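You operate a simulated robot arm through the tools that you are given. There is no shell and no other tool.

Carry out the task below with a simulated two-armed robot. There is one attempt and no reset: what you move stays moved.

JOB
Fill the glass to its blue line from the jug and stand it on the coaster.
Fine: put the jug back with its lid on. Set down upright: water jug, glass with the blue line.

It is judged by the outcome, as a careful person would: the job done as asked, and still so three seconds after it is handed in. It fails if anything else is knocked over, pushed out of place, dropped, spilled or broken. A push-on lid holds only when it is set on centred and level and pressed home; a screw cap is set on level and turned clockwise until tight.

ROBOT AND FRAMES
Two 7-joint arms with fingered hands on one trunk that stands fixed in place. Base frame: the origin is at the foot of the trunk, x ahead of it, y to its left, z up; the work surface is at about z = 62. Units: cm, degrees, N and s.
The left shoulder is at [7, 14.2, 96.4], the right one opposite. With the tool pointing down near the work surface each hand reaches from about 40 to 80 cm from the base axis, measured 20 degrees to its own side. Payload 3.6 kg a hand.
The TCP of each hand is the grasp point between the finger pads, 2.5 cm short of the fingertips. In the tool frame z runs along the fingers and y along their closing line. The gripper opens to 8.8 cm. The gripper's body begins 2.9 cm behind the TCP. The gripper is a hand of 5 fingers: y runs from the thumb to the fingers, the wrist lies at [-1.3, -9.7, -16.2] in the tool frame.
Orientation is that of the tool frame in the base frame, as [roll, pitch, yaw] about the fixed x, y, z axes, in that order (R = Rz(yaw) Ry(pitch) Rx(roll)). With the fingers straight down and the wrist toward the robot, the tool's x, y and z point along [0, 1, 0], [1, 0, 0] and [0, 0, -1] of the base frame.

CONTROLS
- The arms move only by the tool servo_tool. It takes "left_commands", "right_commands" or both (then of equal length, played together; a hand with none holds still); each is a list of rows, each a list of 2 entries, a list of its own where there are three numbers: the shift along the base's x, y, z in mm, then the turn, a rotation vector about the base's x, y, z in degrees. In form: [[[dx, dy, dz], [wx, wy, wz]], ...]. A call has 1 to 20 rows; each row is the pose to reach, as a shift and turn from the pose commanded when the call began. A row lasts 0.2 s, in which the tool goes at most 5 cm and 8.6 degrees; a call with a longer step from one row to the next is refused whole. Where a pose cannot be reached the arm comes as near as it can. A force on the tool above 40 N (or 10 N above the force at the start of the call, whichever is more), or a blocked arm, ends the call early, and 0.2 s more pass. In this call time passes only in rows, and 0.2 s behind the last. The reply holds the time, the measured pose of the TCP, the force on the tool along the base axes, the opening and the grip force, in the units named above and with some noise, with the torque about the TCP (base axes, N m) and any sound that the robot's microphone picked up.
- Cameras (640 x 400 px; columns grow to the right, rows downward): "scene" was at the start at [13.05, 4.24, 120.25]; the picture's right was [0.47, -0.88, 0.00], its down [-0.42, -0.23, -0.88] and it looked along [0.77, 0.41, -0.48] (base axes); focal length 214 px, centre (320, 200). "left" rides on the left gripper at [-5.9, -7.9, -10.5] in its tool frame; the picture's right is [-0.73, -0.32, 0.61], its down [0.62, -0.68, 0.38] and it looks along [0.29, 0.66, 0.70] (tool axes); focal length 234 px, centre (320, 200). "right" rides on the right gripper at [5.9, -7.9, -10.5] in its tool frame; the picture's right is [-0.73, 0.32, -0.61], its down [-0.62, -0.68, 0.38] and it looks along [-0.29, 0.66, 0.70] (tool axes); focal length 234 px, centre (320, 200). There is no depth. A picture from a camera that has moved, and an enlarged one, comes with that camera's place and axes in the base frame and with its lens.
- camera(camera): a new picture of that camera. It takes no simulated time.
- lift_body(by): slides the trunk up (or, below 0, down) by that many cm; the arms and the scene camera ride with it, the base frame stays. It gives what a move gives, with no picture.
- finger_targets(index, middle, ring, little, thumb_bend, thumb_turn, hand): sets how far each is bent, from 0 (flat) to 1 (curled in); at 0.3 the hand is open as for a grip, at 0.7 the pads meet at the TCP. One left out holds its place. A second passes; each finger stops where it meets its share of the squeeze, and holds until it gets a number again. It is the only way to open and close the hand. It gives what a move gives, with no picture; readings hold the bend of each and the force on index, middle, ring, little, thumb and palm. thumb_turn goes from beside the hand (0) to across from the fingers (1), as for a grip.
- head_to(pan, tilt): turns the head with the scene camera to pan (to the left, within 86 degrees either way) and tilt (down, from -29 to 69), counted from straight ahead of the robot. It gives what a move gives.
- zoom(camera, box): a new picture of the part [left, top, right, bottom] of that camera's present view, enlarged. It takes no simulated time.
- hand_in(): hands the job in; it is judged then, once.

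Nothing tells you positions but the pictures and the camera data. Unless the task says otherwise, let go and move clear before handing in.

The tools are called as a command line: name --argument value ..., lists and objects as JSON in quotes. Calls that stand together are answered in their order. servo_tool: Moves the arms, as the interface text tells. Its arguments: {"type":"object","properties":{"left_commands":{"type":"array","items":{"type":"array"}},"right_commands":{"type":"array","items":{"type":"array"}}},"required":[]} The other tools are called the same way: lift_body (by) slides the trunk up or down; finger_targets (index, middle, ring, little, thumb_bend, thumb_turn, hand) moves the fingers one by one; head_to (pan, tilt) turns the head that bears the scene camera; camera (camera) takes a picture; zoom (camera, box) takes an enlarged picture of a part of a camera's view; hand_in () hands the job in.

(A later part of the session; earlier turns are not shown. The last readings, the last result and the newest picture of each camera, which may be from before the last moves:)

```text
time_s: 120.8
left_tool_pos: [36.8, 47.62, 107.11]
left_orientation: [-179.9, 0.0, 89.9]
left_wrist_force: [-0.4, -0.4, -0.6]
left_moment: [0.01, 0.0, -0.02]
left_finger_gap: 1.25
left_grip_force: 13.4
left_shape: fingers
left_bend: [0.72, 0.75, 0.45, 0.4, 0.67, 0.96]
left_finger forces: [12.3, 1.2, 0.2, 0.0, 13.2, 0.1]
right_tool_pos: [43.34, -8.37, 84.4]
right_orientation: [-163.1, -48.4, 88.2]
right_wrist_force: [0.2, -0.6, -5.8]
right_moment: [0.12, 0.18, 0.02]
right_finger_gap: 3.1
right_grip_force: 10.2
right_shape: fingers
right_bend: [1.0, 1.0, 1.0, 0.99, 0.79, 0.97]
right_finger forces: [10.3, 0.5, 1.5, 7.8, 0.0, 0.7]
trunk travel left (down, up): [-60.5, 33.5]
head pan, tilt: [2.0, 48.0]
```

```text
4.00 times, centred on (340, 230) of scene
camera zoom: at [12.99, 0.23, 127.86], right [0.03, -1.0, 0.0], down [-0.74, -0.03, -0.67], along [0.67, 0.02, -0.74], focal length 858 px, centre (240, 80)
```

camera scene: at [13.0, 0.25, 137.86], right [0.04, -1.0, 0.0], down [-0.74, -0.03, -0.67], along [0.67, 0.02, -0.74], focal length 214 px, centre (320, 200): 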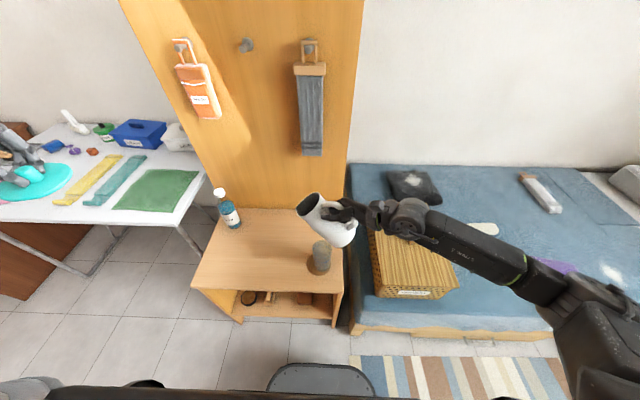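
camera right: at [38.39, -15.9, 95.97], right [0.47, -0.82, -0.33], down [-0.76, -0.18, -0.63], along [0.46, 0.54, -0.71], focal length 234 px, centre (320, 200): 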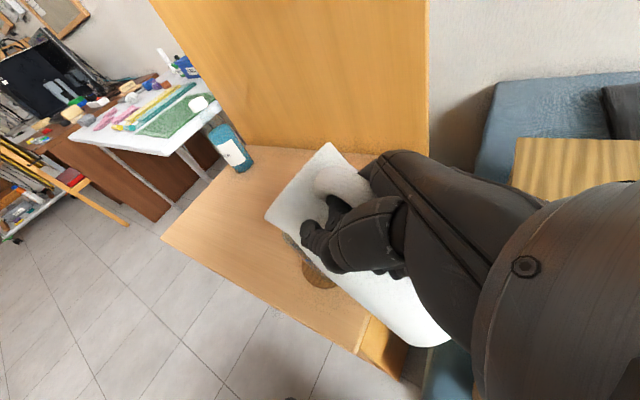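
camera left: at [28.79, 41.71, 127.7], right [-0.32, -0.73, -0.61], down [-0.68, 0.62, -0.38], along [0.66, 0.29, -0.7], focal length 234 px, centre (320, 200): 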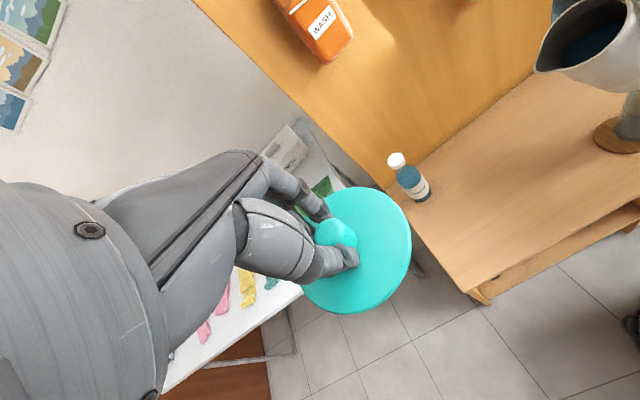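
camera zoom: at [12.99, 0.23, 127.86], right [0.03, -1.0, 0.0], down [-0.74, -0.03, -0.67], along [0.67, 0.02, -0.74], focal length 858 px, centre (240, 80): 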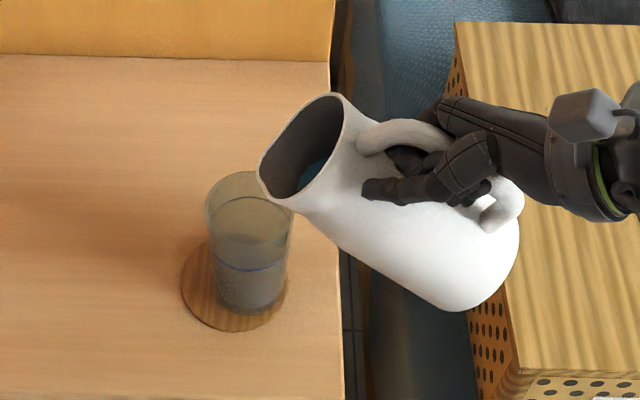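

servo_tool --right_commands '[[[0, 2, 3], [-1.5, 0.3, 0]], [[0, 3, 5], [-3, 0.5, 0]], [[1, 5, 7], [-4.4, 0.8, 0]], [[1, 6, 9], [-5.9, 1.0, 0]]]'

zoom --camera "scene" --box '[290, 180, 390, 280]'

```text
time_s: 121.8
left_tool_pos: [36.79, 47.52, 107.07]
left_orientation: [-179.9, 0.1, 90.0]
left_wrist_force: [-0.2, 0.7, -0.3]
left_moment: [0.03, 0.02, -0.02]
left_finger_gap: 1.25
left_grip_force: 13.9
left_shape: fingers
left_bend: [0.72, 0.75, 0.45, 0.4, 0.67, 0.96]
left_finger forces: [12.4, 1.2, 0.2, 0.0, 13.3, 0.0]
right_tool_pos: [43.38, -7.81, 85.44]
right_orientation: [-162.1, -42.6, 87.4]
right_wrist_force: [-0.3, -0.1, -6.7]
right_moment: [0.19, 0.2, -0.01]
right_finger_gap: 3.09
right_grip_force: 10.3
right_shape: fingers
right_bend: [1.0, 1.0, 1.0, 0.99, 0.79, 0.97]
right_finger forces: [9.3, 0.5, 1.4, 8.4, 0.0, 0.5]
trunk travel left (down, up): [-60.5, 33.5]
head pan, tilt: [2.0, 48.0]
```

```text
4.00 times, centred on (340, 230) of scene
camera zoom: at [12.98, 0.23, 127.86], right [0.03, -1.0, 0.0], down [-0.74, -0.03, -0.67], along [0.67, 0.02, -0.74], focal length 858 px, centre (240, 80)
```

zoom: 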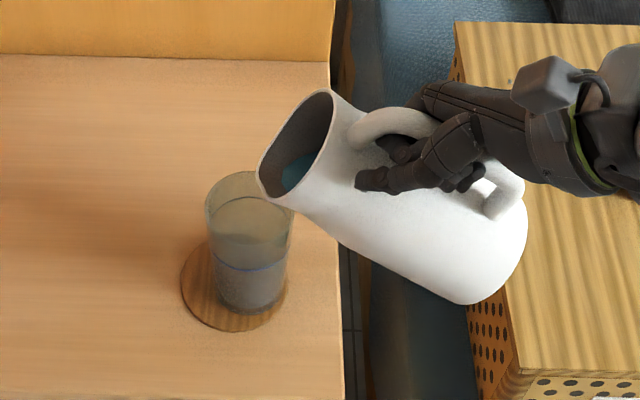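

servo_tool --right_commands '[[[0, 1, 2], [-1, 0.2, 0]], [[0, 2, 3], [-2, 0.35, 0]], [[0, 3, 4], [-3, 0.5, 0]]]'

zoom --camera "scene" --box '[290, 180, 390, 280]'

```text
time_s: 122.6
left_tool_pos: [36.76, 47.61, 107.11]
left_orientation: [180.0, -0.1, 90.0]
left_wrist_force: [-0.6, 0.6, -1.0]
left_moment: [0.03, 0.02, 0.0]
left_finger_gap: 1.28
left_grip_force: 13.8
left_shape: fingers
left_bend: [0.72, 0.75, 0.45, 0.4, 0.67, 0.96]
left_finger forces: [12.4, 1.2, 0.2, 0.0, 13.2, 0.1]
right_tool_pos: [43.38, -7.46, 85.7]
right_orientation: [-161.5, -39.7, 87.1]
right_wrist_force: [0.7, -0.9, -7.0]
right_moment: [0.2, 0.15, 0.03]
right_finger_gap: 3.11
right_grip_force: 9.8
right_shape: fingers
right_bend: [1.0, 1.0, 1.0, 0.99, 0.79, 0.97]
right_finger forces: [8.6, 0.4, 1.4, 8.8, 0.0, 0.3]
trunk travel left (down, up): [-60.5, 33.5]
head pan, tilt: [2.0, 48.0]
```

```text
4.00 times, centred on (340, 230) of scene
camera zoom: at [12.99, 0.23, 127.86], right [0.03, -1.0, 0.0], down [-0.74, -0.03, -0.67], along [0.67, 0.02, -0.74], focal length 858 px, centre (240, 80)
```

zoom: 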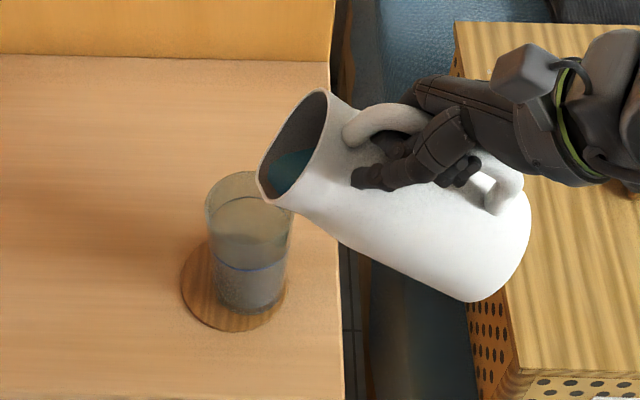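

servo_tool --right_commands '[[[0, 1, 2], [-1, 0.2, 0]], [[0, 2, 3], [-2, 0.35, 0]]]'

zoom --camera "scene" --box '[300, 190, 350, 270]'

```text
time_s: 123.2
left_tool_pos: [36.87, 47.64, 107.11]
left_orientation: [-180.0, -0.1, 90.0]
left_wrist_force: [0.5, 0.1, -0.4]
left_moment: [-0.01, 0.0, 0.01]
left_finger_gap: 1.25
left_grip_force: 13.8
left_shape: fingers
left_bend: [0.72, 0.75, 0.45, 0.4, 0.67, 0.96]
left_finger forces: [12.5, 1.2, 0.2, 0.0, 13.2, 0.1]
right_tool_pos: [43.39, -7.24, 85.89]
right_orientation: [-161.1, -37.5, 87.1]
right_wrist_force: [-0.4, -0.1, -5.9]
right_moment: [0.16, 0.16, -0.01]
right_finger_gap: 3.09
right_grip_force: 9.3
right_shape: fingers
right_bend: [1.0, 1.0, 1.0, 0.99, 0.79, 0.97]
right_finger forces: [8.1, 0.5, 1.5, 9.0, 0.0, 0.4]
trunk travel left (down, up): [-60.5, 33.5]
head pan, tilt: [2.0, 48.0]
```

```text
5.00 times, centred on (325, 230) of scene
camera zoom: at [12.98, 0.23, 127.86], right [0.03, -1.0, 0.0], down [-0.74, -0.03, -0.67], along [0.67, 0.02, -0.74], focal length 1072 px, centre (295, 50)
```

zoom: 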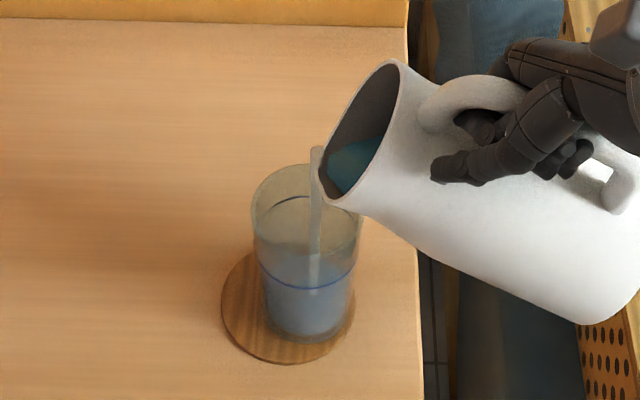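

Water is pouring cleanly into the glass. I'll hold and watch in short intervals.

servo_tool --right_commands '[[[0, 0, 0], [0, 0, 0]]]'

zoom --camera "scene" --box '[300, 190, 350, 270]'

```text
time_s: 123.6
left_tool_pos: [36.8, 47.53, 107.01]
left_orientation: [180.0, 0.0, 90.0]
left_wrist_force: [-0.4, -0.6, 0.2]
left_moment: [0.02, -0.03, -0.01]
left_finger_gap: 1.27
left_grip_force: 13.9
left_shape: fingers
left_bend: [0.72, 0.75, 0.45, 0.4, 0.67, 0.96]
left_finger forces: [12.5, 1.3, 0.3, 0.0, 13.3, 0.1]
right_tool_pos: [43.51, -7.34, 86.04]
right_orientation: [-161.2, -37.5, 86.9]
right_wrist_force: [-0.4, 0.4, -5.4]
right_moment: [0.16, 0.16, -0.01]
right_finger_gap: 3.1
right_grip_force: 9.5
right_shape: fingers
right_bend: [1.0, 1.0, 1.0, 0.99, 0.79, 0.97]
right_finger forces: [8.1, 0.6, 1.4, 9.1, 0.0, 0.3]
trunk travel left (down, up): [-60.5, 33.5]
head pan, tilt: [2.0, 48.0]
```

```text
5.00 times, centred on (325, 230) of scene
camera zoom: at [12.98, 0.22, 127.86], right [0.03, -1.0, 0.0], down [-0.74, -0.03, -0.67], along [0.67, 0.02, -0.74], focal length 1072 px, centre (295, 50)
```

zoom: 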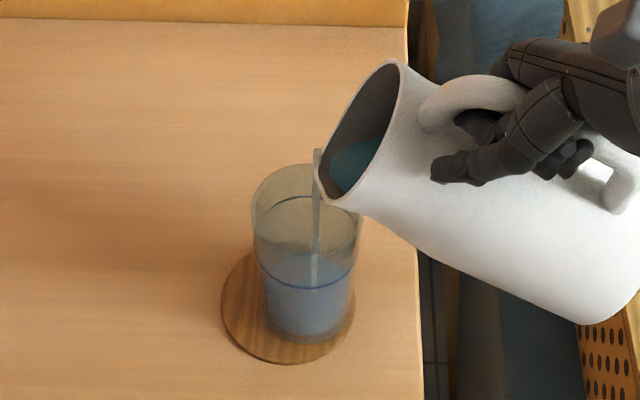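

servo_tool --right_commands '[[[0, 1, 2], [-1, 0.2, 0]], [[0, 1, 2], [-1, 0.2, 0]]]'

zoom --camera "scene" --box '[300, 190, 350, 270]'

```text
time_s: 124.2
left_tool_pos: [36.7, 47.76, 106.98]
left_orientation: [180.0, 0.0, 90.0]
left_wrist_force: [0.2, 0.1, -0.9]
left_moment: [0.01, 0.01, -0.03]
left_finger_gap: 1.26
left_grip_force: 13.4
left_shape: fingers
left_bend: [0.72, 0.75, 0.45, 0.4, 0.67, 0.96]
left_finger forces: [12.4, 1.1, 0.2, 0.0, 13.3, 0.0]
right_tool_pos: [43.37, -7.17, 86.21]
right_orientation: [-161.0, -36.5, 86.8]
right_wrist_force: [-0.3, 0.2, -6.6]
right_moment: [0.21, 0.15, -0.01]
right_finger_gap: 3.08
right_grip_force: 9.5
right_shape: fingers
right_bend: [1.0, 1.0, 1.0, 0.99, 0.79, 0.97]
right_finger forces: [7.7, 0.6, 1.5, 9.2, 0.0, 0.5]
trunk travel left (down, up): [-60.5, 33.5]
head pan, tilt: [2.0, 48.0]
```

```text
5.00 times, centred on (325, 230) of scene
camera zoom: at [12.97, 0.21, 127.86], right [0.03, -1.0, 0.0], down [-0.74, -0.03, -0.67], along [0.67, 0.02, -0.74], focal length 1072 px, centre (295, 50)
```

zoom: 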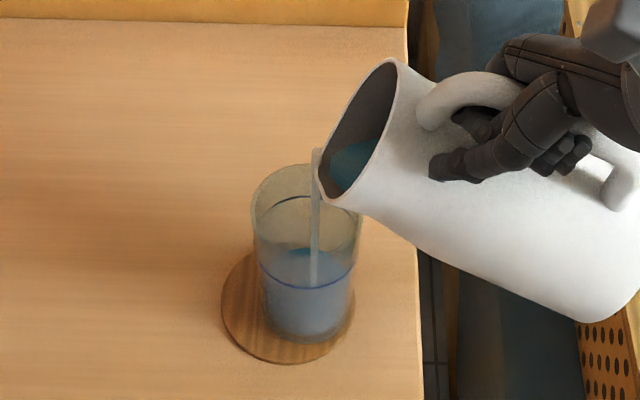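

servo_tool --right_commands '[[[0, 1, 1], [-0.7, 0.1, 0]], [[0, 1, 2], [-1.2, 0.2, 0]], [[0, 1, 2], [-1.2, 0.2, 0]]]'

zoom --camera "scene" --box '[300, 190, 350, 270]'

```text
time_s: 125.0
left_tool_pos: [36.87, 47.49, 107.17]
left_orientation: [180.0, 0.1, 90.1]
left_wrist_force: [-0.1, 0.6, -0.4]
left_moment: [-0.03, -0.01, -0.05]
left_finger_gap: 1.26
left_grip_force: 12.7
left_shape: fingers
left_bend: [0.72, 0.75, 0.45, 0.4, 0.67, 0.96]
left_finger forces: [12.5, 1.3, 0.2, 0.0, 13.2, 0.0]
right_tool_pos: [43.58, -7.1, 86.34]
right_orientation: [-160.9, -35.3, 86.8]
right_wrist_force: [-0.9, 0.1, -5.5]
right_moment: [0.14, 0.13, -0.02]
right_finger_gap: 3.1
right_grip_force: 9.4
right_shape: fingers
right_bend: [1.0, 1.0, 1.0, 0.99, 0.79, 0.97]
right_finger forces: [7.4, 0.6, 1.5, 9.1, 0.1, 0.3]
trunk travel left (down, up): [-60.5, 33.5]
head pan, tilt: [2.0, 48.0]
```

```text
5.00 times, centred on (325, 230) of scene
camera zoom: at [12.97, 0.22, 127.86], right [0.03, -1.0, 0.0], down [-0.74, -0.03, -0.67], along [0.67, 0.02, -0.74], focal length 1072 px, centre (295, 50)
```

zoom: 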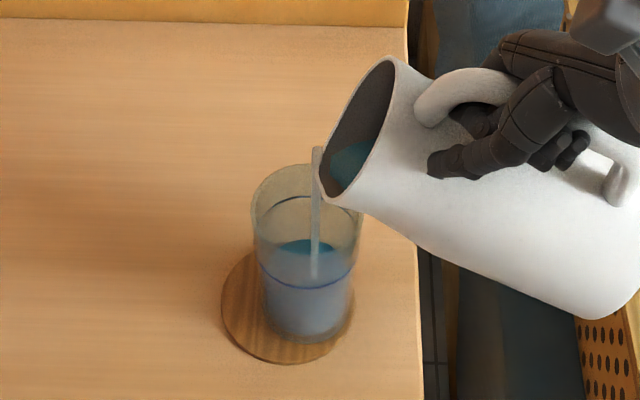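

servo_tool --right_commands '[[[0, 1, 2], [-1, 0.2, 0]], [[0, 1, 2], [-1.2, 0.2, 0]], [[0, 2, 3], [-2, 0.3, 0]], [[0, 2, 3], [-2, 0.3, 0]]]'

zoom --camera "scene" --box '[300, 190, 350, 270]'

```text
time_s: 126.0
left_tool_pos: [36.85, 47.54, 107.18]
left_orientation: [-179.9, 0.0, 90.1]
left_wrist_force: [0.2, -0.1, -0.3]
left_moment: [0.0, 0.03, -0.01]
left_finger_gap: 1.27
left_grip_force: 13.3
left_shape: fingers
left_bend: [0.72, 0.75, 0.45, 0.4, 0.67, 0.96]
left_finger forces: [12.4, 1.2, 0.3, 0.0, 13.2, 0.1]
right_tool_pos: [43.5, -6.91, 86.67]
right_orientation: [-160.6, -33.3, 86.6]
right_wrist_force: [0.3, 0.2, -4.4]
right_moment: [0.19, 0.1, -0.01]
right_finger_gap: 3.09
right_grip_force: 9.4
right_shape: fingers
right_bend: [1.0, 1.0, 1.0, 0.99, 0.79, 0.97]
right_finger forces: [7.0, 0.6, 1.4, 9.3, 0.1, 0.4]
trunk travel left (down, up): [-60.5, 33.5]
head pan, tilt: [2.0, 48.0]
```

```text
5.00 times, centred on (325, 230) of scene
camera zoom: at [12.96, 0.21, 127.86], right [0.03, -1.0, 0.0], down [-0.74, -0.03, -0.67], along [0.67, 0.02, -0.74], focal length 1072 px, centre (295, 50)
```

zoom: 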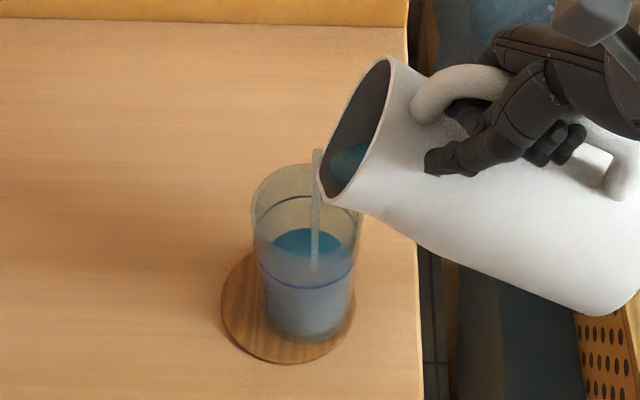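

servo_tool --right_commands '[[[0, 1, 2], [-1, 0.2, 0]], [[0, 1, 2], [-1.2, 0.2, 0]], [[0, 2, 3], [-2, 0.3, 0]], [[0, 2, 3], [-2, 0.3, 0]]]'

zoom --camera "scene" --box '[300, 190, 350, 270]'

```text
time_s: 127.0
left_tool_pos: [36.78, 47.62, 107.0]
left_orientation: [-180.0, -0.1, 90.0]
left_wrist_force: [-0.4, -0.8, -0.6]
left_moment: [0.01, 0.03, -0.04]
left_finger_gap: 1.26
left_grip_force: 13.1
left_shape: fingers
left_bend: [0.72, 0.75, 0.45, 0.4, 0.67, 0.96]
left_finger forces: [12.4, 1.2, 0.3, 0.0, 13.2, 0.1]
right_tool_pos: [43.43, -6.61, 87.03]
right_orientation: [-160.5, -31.3, 86.6]
right_wrist_force: [0.2, 0.2, -5.5]
right_moment: [0.2, 0.13, 0.01]
right_finger_gap: 3.08
right_grip_force: 9.0
right_shape: fingers
right_bend: [1.0, 1.0, 1.0, 0.99, 0.79, 0.97]
right_finger forces: [6.7, 0.6, 1.6, 9.5, 0.1, 0.3]
trunk travel left (down, up): [-60.5, 33.5]
head pan, tilt: [2.0, 48.0]
```

```text
5.00 times, centred on (325, 230) of scene
camera zoom: at [12.96, 0.21, 127.86], right [0.03, -1.0, 0.0], down [-0.74, -0.03, -0.67], along [0.67, 0.02, -0.74], focal length 1072 px, centre (295, 50)
```

zoom: 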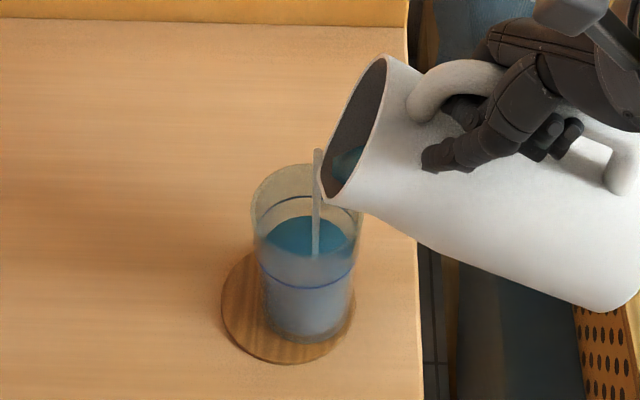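

servo_tool --right_commands '[[[0, 0, 0], [0, 0, 0]]]'

zoom --camera "scene" --box '[306, 212, 338, 262]'

```text
time_s: 127.4
left_tool_pos: [36.82, 47.56, 107.23]
left_orientation: [-180.0, -0.1, 90.0]
left_wrist_force: [0.2, -0.4, 0.0]
left_moment: [-0.02, -0.01, -0.01]
left_finger_gap: 1.26
left_grip_force: 13.4
left_shape: fingers
left_bend: [0.72, 0.75, 0.45, 0.4, 0.67, 0.96]
left_finger forces: [12.5, 1.2, 0.2, 0.0, 13.2, 0.0]
right_tool_pos: [43.44, -6.8, 87.08]
right_orientation: [-160.5, -31.3, 86.5]
right_wrist_force: [-0.2, 0.5, -4.5]
right_moment: [0.16, 0.13, -0.01]
right_finger_gap: 3.08
right_grip_force: 9.5
right_shape: fingers
right_bend: [1.0, 1.0, 1.0, 0.99, 0.79, 0.97]
right_finger forces: [6.4, 0.7, 1.4, 9.4, 0.0, 0.3]
trunk travel left (down, up): [-60.5, 33.5]
head pan, tilt: [2.0, 48.0]
```

```text
8.00 times, centred on (322, 237) of scene
camera zoom: at [12.96, 0.22, 127.86], right [0.03, -1.0, 0.0], down [-0.74, -0.03, -0.67], along [0.67, 0.02, -0.74], focal length 1716 px, centre (304, -96)
```

zoom: 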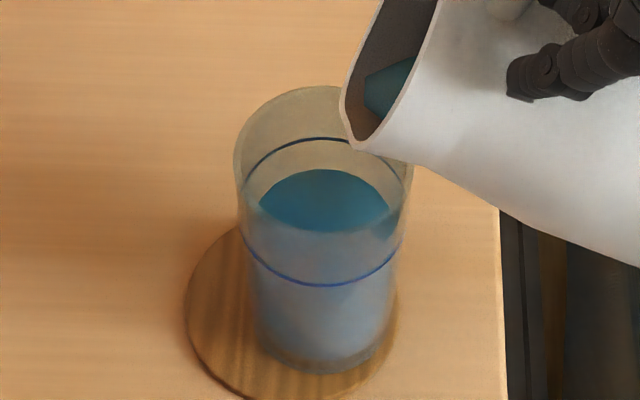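

About 1.4 cm to go and the stream has paused. I'll add small tilt increments.

servo_tool --right_commands '[[[0, 1, 2], [-1, 0.2, 0]], [[0, 1, 2], [-1.5, 0.25, 0]], [[0, 1, 2], [-1.5, 0.25, 0]], [[0, 1, 2], [-1.5, 0.25, 0]]]'

zoom --camera "scene" --box '[306, 212, 338, 262]'

```text
time_s: 128.4
left_tool_pos: [36.78, 47.76, 107.02]
left_orientation: [179.9, 0.0, 89.9]
left_wrist_force: [-1.0, -0.3, -1.0]
left_moment: [0.02, 0.02, -0.01]
left_finger_gap: 1.26
left_grip_force: 13.3
left_shape: fingers
left_bend: [0.72, 0.75, 0.45, 0.4, 0.67, 0.96]
left_finger forces: [12.3, 1.2, 0.2, 0.0, 13.1, 0.0]
right_tool_pos: [43.4, -6.62, 87.19]
right_orientation: [-160.3, -29.8, 86.5]
right_wrist_force: [0.7, -1.1, -5.3]
right_moment: [0.18, 0.1, 0.0]
right_finger_gap: 3.1
right_grip_force: 8.9
right_shape: fingers
right_bend: [1.0, 1.0, 1.0, 0.99, 0.79, 0.97]
right_finger forces: [6.3, 0.6, 1.5, 9.4, 0.0, 0.3]
trunk travel left (down, up): [-60.5, 33.5]
head pan, tilt: [2.0, 48.0]
```

```text
8.00 times, centred on (322, 237) of scene
camera zoom: at [12.96, 0.22, 127.86], right [0.03, -1.0, 0.0], down [-0.74, -0.03, -0.67], along [0.67, 0.02, -0.74], focal length 1716 px, centre (304, -96)
```

zoom: 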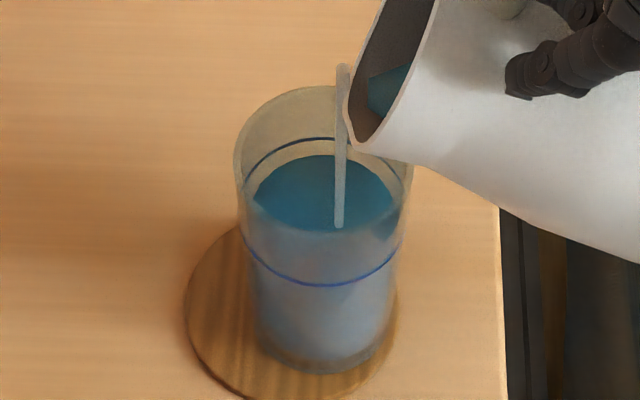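

servo_tool --right_commands '[[[0, 0, 1], [-0.4, 0.1, 0]]]'

zoom --camera "scene" --box '[306, 212, 338, 262]'

```text
time_s: 128.8
left_tool_pos: [36.76, 47.63, 107.06]
left_orientation: [-180.0, -0.1, 90.0]
left_wrist_force: [0.4, -0.1, -0.6]
left_moment: [-0.01, 0.04, -0.01]
left_finger_gap: 1.29
left_grip_force: 13.2
left_shape: fingers
left_bend: [0.72, 0.75, 0.45, 0.4, 0.67, 0.96]
left_finger forces: [12.3, 1.1, 0.3, 0.0, 13.2, 0.1]
right_tool_pos: [43.41, -6.59, 87.32]
right_orientation: [-160.2, -29.2, 86.4]
right_wrist_force: [-0.4, 0.4, -4.6]
right_moment: [0.16, 0.12, -0.04]
right_finger_gap: 3.08
right_grip_force: 8.5
right_shape: fingers
right_bend: [1.0, 1.0, 1.0, 0.99, 0.79, 0.97]
right_finger forces: [6.1, 0.6, 1.5, 9.5, 0.0, 0.2]
trunk travel left (down, up): [-60.5, 33.5]
head pan, tilt: [2.0, 48.0]
```

```text
8.00 times, centred on (322, 237) of scene
camera zoom: at [12.96, 0.23, 127.86], right [0.03, -1.0, 0.0], down [-0.74, -0.03, -0.67], along [0.67, 0.02, -0.74], focal length 1716 px, centre (304, -96)
```

zoom: 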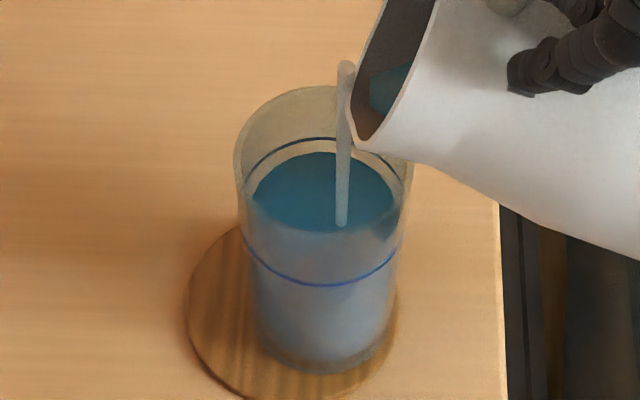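

servo_tool --right_commands '[[[0, 0, 0], [0, 0, 0]], [[0, 0, 0], [0, 0, 0]]]'

zoom --camera "scene" --box '[306, 212, 338, 262]'

```text
time_s: 129.4
left_tool_pos: [36.74, 47.62, 107.1]
left_orientation: [180.0, 0.0, 90.0]
left_wrist_force: [-0.4, -0.4, -0.1]
left_moment: [-0.01, 0.03, 0.04]
left_finger_gap: 1.27
left_grip_force: 13.2
left_shape: fingers
left_bend: [0.72, 0.75, 0.45, 0.4, 0.67, 0.96]
left_finger forces: [12.4, 1.3, 0.2, 0.0, 13.3, 0.1]
right_tool_pos: [43.46, -6.63, 87.33]
right_orientation: [-160.1, -29.4, 86.4]
right_wrist_force: [0.2, -0.6, -4.8]
right_moment: [0.18, 0.12, -0.03]
right_finger_gap: 3.05
right_grip_force: 9.2
right_shape: fingers
right_bend: [1.0, 1.0, 1.0, 0.99, 0.79, 0.97]
right_finger forces: [6.1, 0.6, 1.5, 9.5, 0.0, 0.3]
trunk travel left (down, up): [-60.5, 33.5]
head pan, tilt: [2.0, 48.0]
```

```text
8.00 times, centred on (322, 237) of scene
camera zoom: at [12.96, 0.22, 127.86], right [0.03, -1.0, 0.0], down [-0.74, -0.03, -0.67], along [0.67, 0.02, -0.74], focal length 1716 px, centre (304, -96)
```

zoom: 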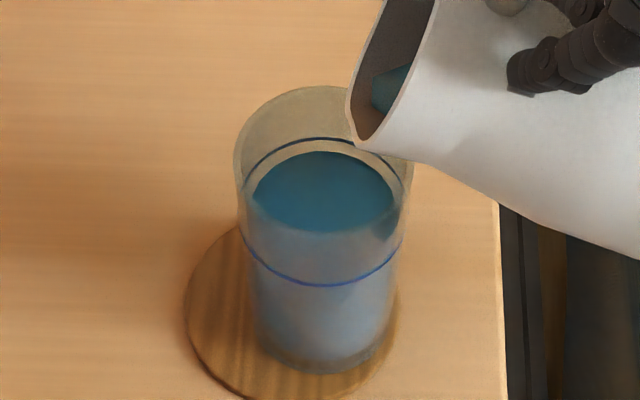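

The level is about 0.2–0.3 cm below the line once perspective is allowed for. One small top-up.

servo_tool --right_commands '[[[0, 0, 1], [-0.5, 0.1, 0]], [[0, 0, 1], [-0.7, 0.1, 0]], [[0, 0, 1], [-0.7, 0.1, 0]]]'

zoom --camera "scene" --box '[306, 212, 338, 262]'

```text
time_s: 130.2
left_tool_pos: [36.77, 47.71, 107.08]
left_orientation: [180.0, 0.1, 90.0]
left_wrist_force: [0.8, 0.0, -0.6]
left_moment: [-0.02, -0.01, 0.01]
left_finger_gap: 1.27
left_grip_force: 13.7
left_shape: fingers
left_bend: [0.72, 0.75, 0.45, 0.4, 0.67, 0.96]
left_finger forces: [12.3, 1.2, 0.2, 0.1, 13.1, 0.1]
right_tool_pos: [43.38, -6.66, 87.33]
right_orientation: [-160.1, -28.7, 86.3]
right_wrist_force: [-0.8, 0.2, -4.5]
right_moment: [0.2, 0.11, 0.0]
right_finger_gap: 3.08
right_grip_force: 8.5
right_shape: fingers
right_bend: [1.0, 1.0, 1.0, 0.99, 0.79, 0.97]
right_finger forces: [6.0, 0.6, 1.5, 9.5, 0.0, 0.4]
trunk travel left (down, up): [-60.5, 33.5]
head pan, tilt: [2.0, 48.0]
```

```text
8.00 times, centred on (322, 237) of scene
camera zoom: at [12.96, 0.22, 127.86], right [0.03, -1.0, 0.0], down [-0.74, -0.03, -0.67], along [0.67, 0.02, -0.74], focal length 1716 px, centre (304, -96)
```

zoom: 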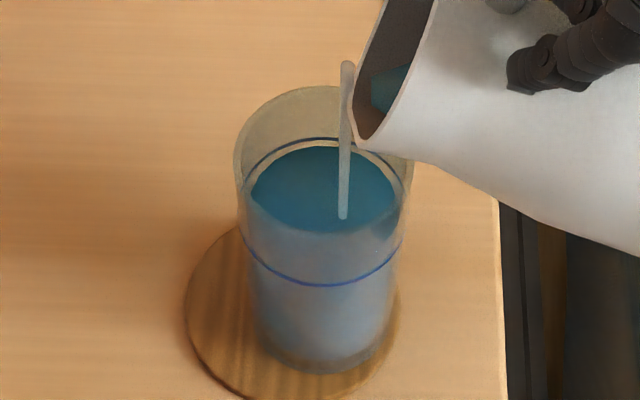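

The level is at the line. I'll tilt back now, keeping the lip over the glass so drips land inside.

servo_tool --right_commands '[[[0, -3, -3], [4, -0.7, 0]], [[0, -6, -6], [8, -1.4, 0]], [[0, -9, -10], [12, -2.1, 0]], [[0, -11, -13], [15, -2.6, 0]], [[0, -13, -15], [18, -3.1, 0]]]'

zoom --camera "scene" --box '[306, 212, 338, 262]'

zoom --camera "scene" --box '[260, 170, 420, 310]'

```text
time_s: 131.4
left_tool_pos: [36.76, 47.5, 107.16]
left_orientation: [-179.9, 0.0, 90.0]
left_wrist_force: [-1.1, -0.9, -0.3]
left_moment: [0.0, -0.02, 0.0]
left_finger_gap: 1.29
left_grip_force: 13.0
left_shape: fingers
left_bend: [0.72, 0.75, 0.45, 0.4, 0.67, 0.96]
left_finger forces: [12.3, 1.3, 0.1, 0.0, 13.2, 0.0]
right_tool_pos: [43.44, -7.94, 85.9]
right_orientation: [-162.9, -46.9, 88.1]
right_wrist_force: [0.7, 0.2, -4.1]
right_moment: [0.12, 0.14, 0.0]
right_finger_gap: 3.07
right_grip_force: 9.7
right_shape: fingers
right_bend: [1.0, 1.0, 1.0, 0.99, 0.79, 0.97]
right_finger forces: [7.5, 0.6, 1.5, 8.8, 0.1, 0.4]
trunk travel left (down, up): [-60.5, 33.5]
head pan, tilt: [2.0, 48.0]
```

```text
8.00 times, centred on (322, 237) of scene
camera zoom: at [12.94, 0.2, 127.86], right [0.03, -1.0, 0.0], down [-0.74, -0.03, -0.67], along [0.67, 0.02, -0.74], focal length 1716 px, centre (304, -96)
```

zoom: 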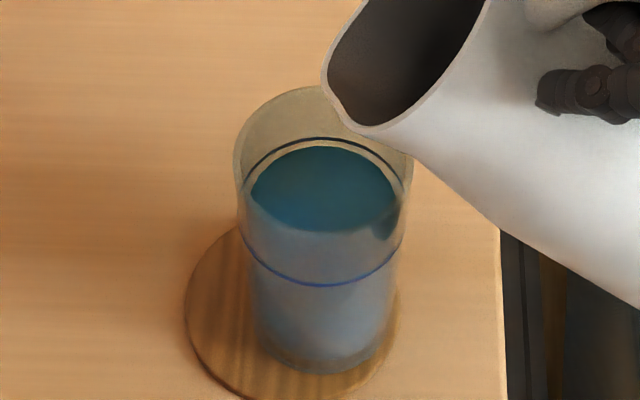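

```text
2.86 times, centred on (340, 240) of scene
camera zoom: at [12.94, 0.2, 127.86], right [0.03, -1.0, 0.0], down [-0.74, -0.03, -0.67], along [0.67, 0.02, -0.74], focal length 613 px, centre (263, 86)
```

zoom: 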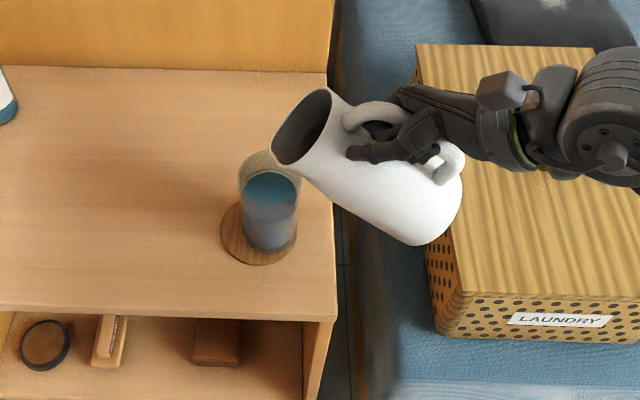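

The glass is filled to its line with no spill. I'll raise the trunk and carry the jug back along the same path, gradually bringing it upright.

lift_body --by 10

servo_tool --right_commands '[[[4, 10, 0], [2, -0.4, 0]], [[8, 20, 0], [4, -0.7, 0]], [[12, 32, 0], [6, -1.1, 0]], [[16, 44, 0], [8, -1.4, 0]], [[20, 55, 0], [10, -1.8, 0]], [[24, 64, 0], [12, -2.1, 0]], [[28, 70, 0], [14.2, -2.5, 0]]]'

zoom --camera "scene" --box '[240, 150, 440, 310]'

```text
time_s: 132.7
left_tool_pos: [36.85, 47.6, 117.13]
left_orientation: [-180.0, 0.0, 90.0]
left_wrist_force: [0.9, 0.3, 0.1]
left_moment: [-0.03, 0.01, -0.01]
left_finger_gap: 1.28
left_grip_force: 13.7
left_shape: fingers
left_bend: [0.72, 0.75, 0.45, 0.4, 0.67, 0.96]
left_finger forces: [12.4, 1.2, 0.2, 0.0, 13.1, 0.0]
right_tool_pos: [43.47, -7.98, 95.99]
right_orientation: [-163.0, -46.7, 88.1]
right_wrist_force: [0.0, 0.0, -4.1]
right_moment: [0.08, 0.11, 0.0]
right_finger_gap: 3.09
right_grip_force: 9.7
right_shape: fingers
right_bend: [1.0, 1.0, 1.0, 0.99, 0.79, 0.97]
right_finger forces: [7.6, 0.6, 1.5, 9.0, 0.1, 0.5]
trunk travel left (down, up): [-70.5, 23.5]
head pan, tilt: [2.0, 48.0]
```

```text
time_s: 134.3
left_tool_pos: [36.75, 47.64, 117.08]
left_orientation: [180.0, 0.0, 90.1]
left_wrist_force: [0.5, -0.4, -0.5]
left_moment: [0.03, 0.0, -0.02]
left_finger_gap: 1.28
left_grip_force: 13.9
left_shape: fingers
left_bend: [0.72, 0.75, 0.45, 0.4, 0.67, 0.96]
left_finger forces: [12.5, 1.2, 0.3, 0.0, 13.2, 0.0]
right_tool_pos: [46.26, -0.84, 96.03]
right_orientation: [-167.2, -61.0, 91.7]
right_wrist_force: [0.8, 0.7, -4.8]
right_moment: [0.05, 0.11, 0.01]
right_finger_gap: 3.07
right_grip_force: 10.1
right_shape: fingers
right_bend: [1.0, 1.0, 1.0, 0.99, 0.79, 0.97]
right_finger forces: [9.0, 0.6, 1.6, 8.4, 0.1, 0.6]
trunk travel left (down, up): [-70.5, 23.5]
head pan, tilt: [2.0, 48.0]
```

```text
2.50 times, centred on (340, 230) of scene
camera zoom: at [12.98, 0.24, 137.86], right [0.03, -1.0, 0.0], down [-0.74, -0.03, -0.67], along [0.67, 0.02, -0.74], focal length 536 px, centre (270, 125)
```

zoom: 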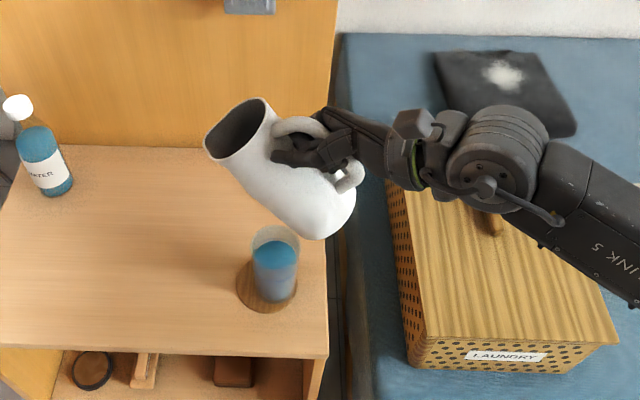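

servo_tool --right_commands '[[[2, 12, 0], [0.8, -0.1, 0]], [[4, 25, 0], [1.6, -0.3, 0]], [[7, 38, 0], [2.4, -0.4, 0]], [[10, 52, 0], [3.2, -0.6, 0]], [[12, 66, 0], [4, -0.7, 0]], [[14, 78, 0], [4.8, -0.8, 0]], [[15, 85, 0], [5.9, -1.0, 0]]]'

servo_tool --right_commands '[[[3, 12, 0], [0.8, -0.1, 0]], [[6, 25, 0], [1.6, -0.3, 0]], [[10, 40, 0], [2.4, -0.4, 0]], [[14, 54, 0], [3.2, -0.6, 0]], [[18, 68, 0], [4, -0.7, 0]], [[22, 82, 0], [4.8, -0.8, 0]], [[25, 92, 0], [5.5, -0.9, 0]]]'

head_to --pan 28 --tilt 34

camera --camera "scene"

camera --camera "left"

```text
time_s: 135.9
left_tool_pos: [36.78, 47.61, 117.0]
left_orientation: [179.9, -0.1, 90.0]
left_wrist_force: [-0.5, 0.3, -0.2]
left_moment: [-0.02, 0.03, 0.0]
left_finger_gap: 1.29
left_grip_force: 14.1
left_shape: fingers
left_bend: [0.72, 0.75, 0.45, 0.4, 0.67, 0.96]
left_finger forces: [12.4, 1.3, 0.2, 0.1, 13.1, 0.0]
right_tool_pos: [47.59, 7.62, 96.04]
right_orientation: [-170.0, -66.8, 94.0]
right_wrist_force: [-0.5, -0.2, -4.3]
right_moment: [-0.02, 0.14, 0.02]
right_finger_gap: 3.13
right_grip_force: 10.7
right_shape: fingers
right_bend: [1.0, 1.0, 1.0, 0.99, 0.79, 0.97]
right_finger forces: [9.6, 0.7, 1.5, 8.0, 0.0, 0.9]
trunk travel left (down, up): [-70.5, 23.5]
head pan, tilt: [2.0, 48.0]
```

```text
time_s: 137.5
left_tool_pos: [36.83, 47.74, 117.04]
left_orientation: [180.0, -0.1, 90.0]
left_wrist_force: [0.2, 1.1, -0.6]
left_moment: [0.01, 0.03, 0.01]
left_finger_gap: 1.28
left_grip_force: 13.5
left_shape: fingers
left_bend: [0.72, 0.75, 0.45, 0.4, 0.67, 0.96]
left_finger forces: [12.4, 1.1, 0.2, 0.0, 13.2, 0.0]
right_tool_pos: [50.22, 16.78, 95.72]
right_orientation: [-173.9, -72.2, 97.6]
right_wrist_force: [-0.5, 0.5, -4.7]
right_moment: [-0.03, 0.14, 0.07]
right_finger_gap: 3.12
right_grip_force: 10.6
right_shape: fingers
right_bend: [1.0, 1.0, 1.0, 1.0, 0.79, 0.97]
right_finger forces: [10.2, 0.6, 1.5, 7.7, 0.1, 1.1]
trunk travel left (down, up): [-70.5, 23.5]
head pan, tilt: [2.0, 48.0]
```

```text
time_s: 138.4
left_tool_pos: [36.82, 47.64, 117.08]
left_orientation: [-179.9, 0.0, 90.0]
left_wrist_force: [-0.5, 0.6, -1.0]
left_moment: [0.01, -0.02, 0.0]
left_finger_gap: 1.28
left_grip_force: 13.8
left_shape: fingers
left_bend: [0.72, 0.75, 0.45, 0.4, 0.67, 0.96]
left_finger forces: [12.5, 1.2, 0.2, 0.0, 13.1, 0.1]
right_tool_pos: [50.25, 16.68, 95.93]
right_orientation: [-173.9, -72.2, 97.6]
right_wrist_force: [-0.2, -1.5, -5.1]
right_moment: [-0.01, 0.16, -0.01]
right_finger_gap: 3.07
right_grip_force: 11.1
right_shape: fingers
right_bend: [1.0, 1.0, 1.0, 1.0, 0.79, 0.97]
right_finger forces: [10.0, 0.7, 1.6, 7.7, 0.0, 1.1]
trunk travel left (down, up): [-70.5, 23.5]
head pan, tilt: [28.0, 34.0]
```

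```text
taken
camera scene: at [12.93, 4.14, 139.91], right [0.47, -0.88, 0.0], down [-0.49, -0.26, -0.83], along [0.73, 0.39, -0.56], focal length 214 px, centre (320, 200)
```

scene: 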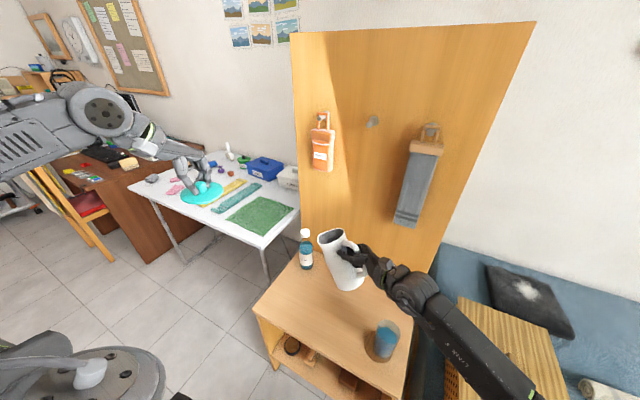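

```text
taken
camera left: at [28.78, 41.72, 127.7], right [-0.32, -0.73, -0.61], down [-0.68, 0.62, -0.38], along [0.66, 0.29, -0.7], focal length 234 px, centre (320, 200)
```

left: 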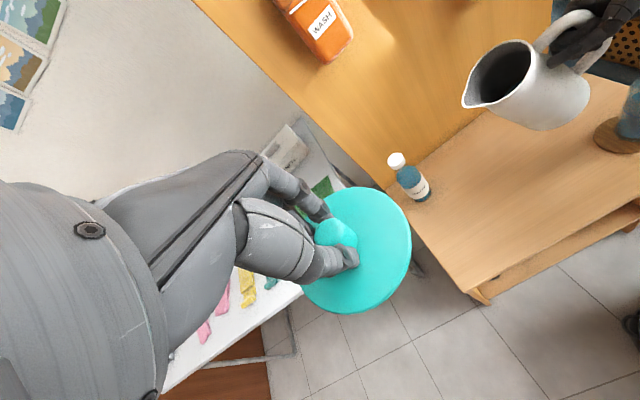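

servo_tool --right_commands '[[[2, 12, 0], [0.8, -0.1, 0]], [[4, 25, 0], [1.6, -0.3, 0]], [[6, 38, 0], [2.4, -0.4, 0]], [[8, 52, 0], [3.2, -0.6, 0]], [[9, 66, 0], [4, -0.7, 0]], [[10, 78, 0], [4.8, -0.8, 0]], [[10, 86, 0], [5.5, -0.9, 0]]]'

servo_tool --right_commands '[[[0, 10, 0], [0.6, -0.1, 0]], [[0, 20, 0], [1.2, -0.2, 0]], [[0, 32, 0], [1.8, -0.3, 0]], [[-1, 44, 0], [2.4, -0.4, 0]], [[-2, 52, 0], [3, -0.5, 0]]]'

camera --camera "scene"

camera --camera "left"

```text
time_s: 140.0
left_tool_pos: [36.83, 47.75, 117.01]
left_orientation: [180.0, 0.1, 90.0]
left_wrist_force: [-0.1, 0.0, -1.2]
left_moment: [-0.02, 0.03, -0.01]
left_finger_gap: 1.28
left_grip_force: 13.6
left_shape: fingers
left_bend: [0.72, 0.75, 0.45, 0.4, 0.67, 0.96]
left_finger forces: [12.4, 1.2, 0.2, 0.0, 13.2, 0.0]
right_tool_pos: [51.06, 25.37, 95.94]
right_orientation: [178.5, -77.4, 105.1]
right_wrist_force: [0.6, -0.4, -4.2]
right_moment: [-0.05, 0.18, 0.01]
right_finger_gap: 3.07
right_grip_force: 10.5
right_shape: fingers
right_bend: [1.0, 1.0, 1.0, 1.0, 0.79, 0.97]
right_finger forces: [10.4, 0.6, 1.6, 7.4, 0.1, 1.3]
trunk travel left (down, up): [-70.5, 23.5]
head pan, tilt: [28.0, 34.0]
```

```text
time_s: 141.2
left_tool_pos: [36.83, 47.69, 117.01]
left_orientation: [-179.9, 0.1, 90.1]
left_wrist_force: [-0.2, 0.3, -1.0]
left_moment: [0.01, 0.01, -0.01]
left_finger_gap: 1.3
left_grip_force: 13.9
left_shape: fingers
left_bend: [0.72, 0.75, 0.45, 0.4, 0.67, 0.96]
left_finger forces: [12.3, 1.2, 0.1, 0.1, 13.1, 0.0]
right_tool_pos: [51.02, 30.67, 95.85]
right_orientation: [171.2, -80.2, 112.1]
right_wrist_force: [0.1, 0.3, -4.7]
right_moment: [-0.08, 0.16, 0.0]
right_finger_gap: 3.08
right_grip_force: 10.9
right_shape: fingers
right_bend: [1.0, 1.0, 1.0, 1.0, 0.79, 0.97]
right_finger forces: [10.5, 0.7, 1.7, 7.2, 0.0, 1.8]
trunk travel left (down, up): [-70.5, 23.5]
head pan, tilt: [28.0, 34.0]
```

```text
taken
camera scene: at [12.92, 4.2, 139.91], right [0.47, -0.88, 0.0], down [-0.49, -0.26, -0.83], along [0.73, 0.39, -0.56], focal length 214 px, centre (320, 200)
```

scene: 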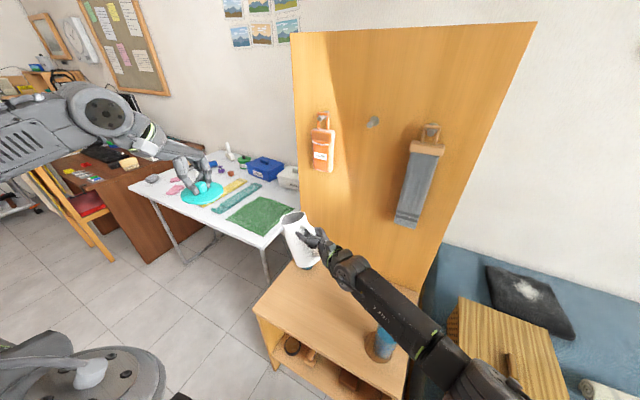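

```text
taken
camera left: at [28.78, 41.77, 127.68], right [-0.32, -0.73, -0.61], down [-0.68, 0.62, -0.38], along [0.66, 0.29, -0.7], focal length 234 px, centre (320, 200)
```

left: 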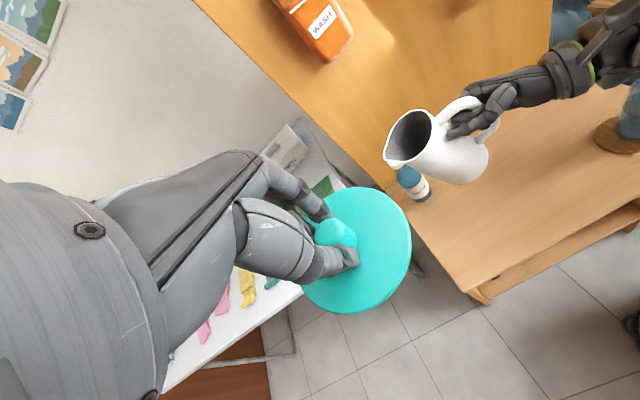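

servo_tool --right_commands '[[[-4, 5, 0], [2, -0.4, 0]], [[-8, 10, 0], [4, -0.7, 0]], [[-12, 14, 0], [6, -1.1, 0]]]'

zoom --camera "scene" --box '[250, 190, 350, 300]'

zoom --camera "left" --box '[340, 60, 520, 220]'

```text
time_s: 142.0
left_tool_pos: [36.68, 47.71, 117.29]
left_orientation: [180.0, -0.1, 90.0]
left_wrist_force: [-0.1, 0.1, 0.2]
left_moment: [0.02, 0.0, -0.01]
left_finger_gap: 1.26
left_grip_force: 13.0
left_shape: fingers
left_bend: [0.72, 0.75, 0.45, 0.4, 0.67, 0.96]
left_finger forces: [12.4, 1.2, 0.2, 0.0, 13.2, 0.0]
right_tool_pos: [49.87, 32.05, 95.88]
right_orientation: [136.0, -84.2, 147.2]
right_wrist_force: [-0.5, 0.1, -5.0]
right_moment: [-0.06, 0.19, -0.02]
right_finger_gap: 3.1
right_grip_force: 11.6
right_shape: fingers
right_bend: [1.0, 1.0, 1.0, 1.0, 0.79, 0.97]
right_finger forces: [11.1, 0.7, 1.7, 7.1, 0.1, 1.9]
trunk travel left (down, up): [-70.5, 23.5]
head pan, tilt: [28.0, 34.0]
```

```text
3.64 times, centred on (300, 245) of scene
camera zoom: at [12.92, 4.19, 139.91], right [0.47, -0.88, 0.0], down [-0.49, -0.26, -0.83], along [0.73, 0.39, -0.56], focal length 780 px, centre (393, 36)
```

zoom: 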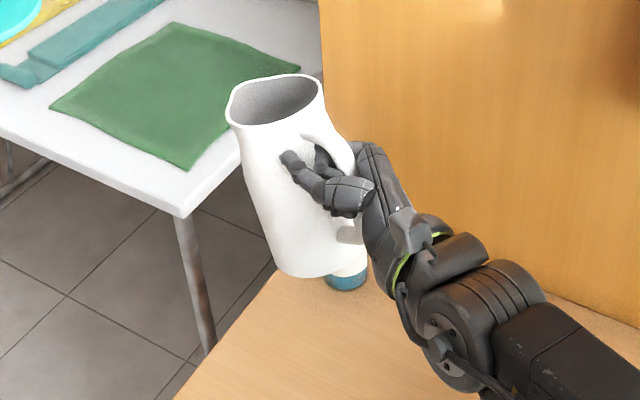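

```text
2.50 times, centred on (430, 140) of left
camera zoom: at [28.78, 41.76, 127.68], right [-0.32, -0.73, -0.61], down [-0.68, 0.62, -0.38], along [0.66, 0.29, -0.7], focal length 585 px, centre (45, 350)
```

zoom: 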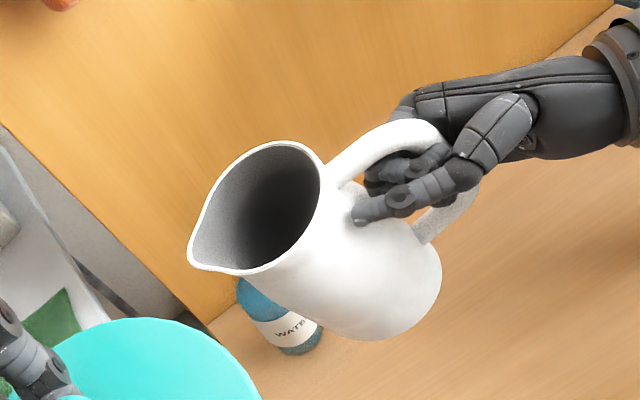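

servo_tool --right_commands '[[[0, 0, 0], [2.5, -0.4, 0]], [[0, 0, 0], [5, -0.9, 0]], [[0, 0, 0], [7.4, -1.3, 0]]]'

zoom --camera "scene" --box '[250, 190, 350, 300]'

zoom --camera "left" --box '[340, 60, 520, 220]'

```text
time_s: 142.8
left_tool_pos: [36.77, 47.71, 117.09]
left_orientation: [180.0, 0.0, 90.0]
left_wrist_force: [-0.7, 0.1, -0.7]
left_moment: [0.0, 0.0, 0.02]
left_finger_gap: 1.25
left_grip_force: 12.9
left_shape: fingers
left_bend: [0.72, 0.75, 0.45, 0.4, 0.67, 0.96]
left_finger forces: [12.4, 1.1, 0.1, 0.0, 13.3, 0.1]
right_tool_pos: [49.71, 32.05, 95.84]
right_orientation: [68.7, -82.4, -145.9]
right_wrist_force: [0.2, -0.9, -5.0]
right_moment: [-0.1, 0.15, 0.04]
right_finger_gap: 3.08
right_grip_force: 11.4
right_shape: fingers
right_bend: [1.0, 1.0, 1.0, 1.0, 0.79, 0.97]
right_finger forces: [11.6, 0.7, 1.7, 7.0, 0.0, 2.2]
trunk travel left (down, up): [-70.5, 23.5]
head pan, tilt: [28.0, 34.0]
```

```text
3.64 times, centred on (300, 245) of scene
camera zoom: at [12.93, 4.19, 139.91], right [0.47, -0.88, 0.0], down [-0.49, -0.26, -0.83], along [0.73, 0.39, -0.56], focal length 780 px, centre (393, 36)
```

zoom: 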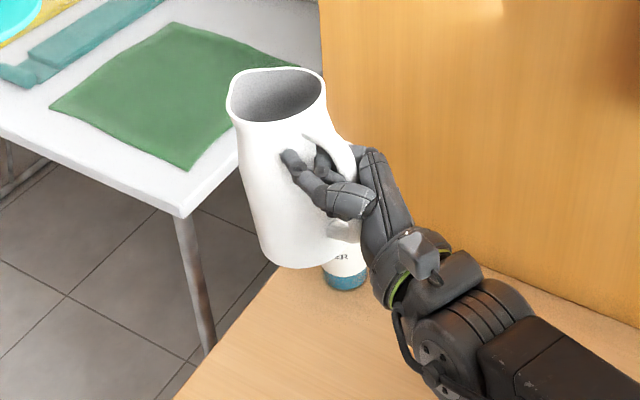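

```text
2.50 times, centred on (430, 140) of left
camera zoom: at [28.78, 41.76, 127.68], right [-0.32, -0.73, -0.61], down [-0.68, 0.62, -0.38], along [0.66, 0.29, -0.7], focal length 585 px, centre (45, 350)
```

zoom: 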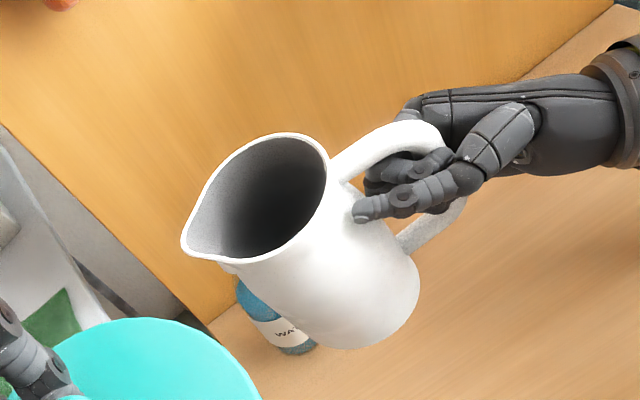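

servo_tool --right_commands '[[[0, 0, 0], [2, -0.4, 0]], [[0, 0, 0], [4, -0.7, 0]], [[0, 0, 0], [6, -1.1, 0]]]'

zoom --camera "scene" --box '[250, 190, 350, 300]'

zoom --camera "left" --box '[340, 60, 520, 220]'

```text
time_s: 143.6
left_tool_pos: [36.81, 47.73, 116.98]
left_orientation: [180.0, 0.0, 90.0]
left_wrist_force: [0.4, 0.7, 0.1]
left_moment: [-0.05, 0.02, -0.01]
left_finger_gap: 1.25
left_grip_force: 13.0
left_shape: fingers
left_bend: [0.72, 0.75, 0.45, 0.4, 0.67, 0.96]
left_finger forces: [12.4, 1.1, 0.2, 0.0, 13.2, 0.0]
right_tool_pos: [49.84, 32.18, 95.91]
right_orientation: [48.2, -77.5, -125.7]
right_wrist_force: [-0.9, -0.2, -4.1]
right_moment: [-0.14, 0.18, 0.0]
right_finger_gap: 3.08
right_grip_force: 10.9
right_shape: fingers
right_bend: [1.0, 1.0, 1.0, 1.0, 0.79, 0.97]
right_finger forces: [11.8, 0.7, 1.6, 6.8, 0.0, 2.5]
trunk travel left (down, up): [-70.5, 23.5]
head pan, tilt: [28.0, 34.0]
```

```text
3.64 times, centred on (300, 245) of scene
camera zoom: at [12.92, 4.2, 139.91], right [0.47, -0.88, 0.0], down [-0.49, -0.26, -0.83], along [0.73, 0.39, -0.56], focal length 780 px, centre (393, 36)
```

zoom: 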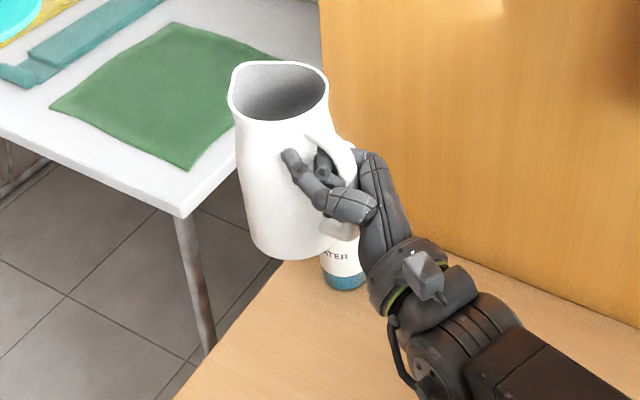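

```text
2.50 times, centred on (430, 140) of left
camera zoom: at [28.77, 41.77, 127.68], right [-0.32, -0.73, -0.61], down [-0.68, 0.62, -0.38], along [0.66, 0.29, -0.7], focal length 585 px, centre (45, 350)
```

zoom: 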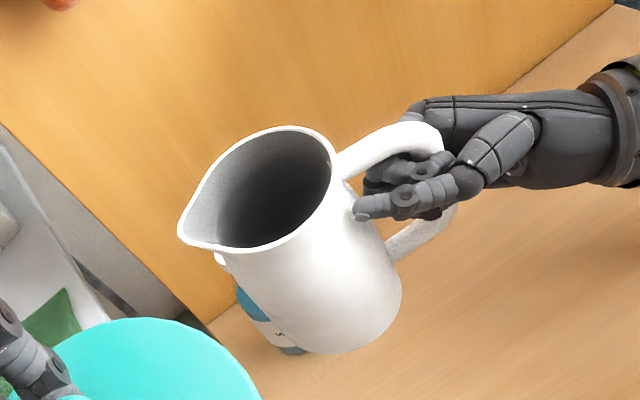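

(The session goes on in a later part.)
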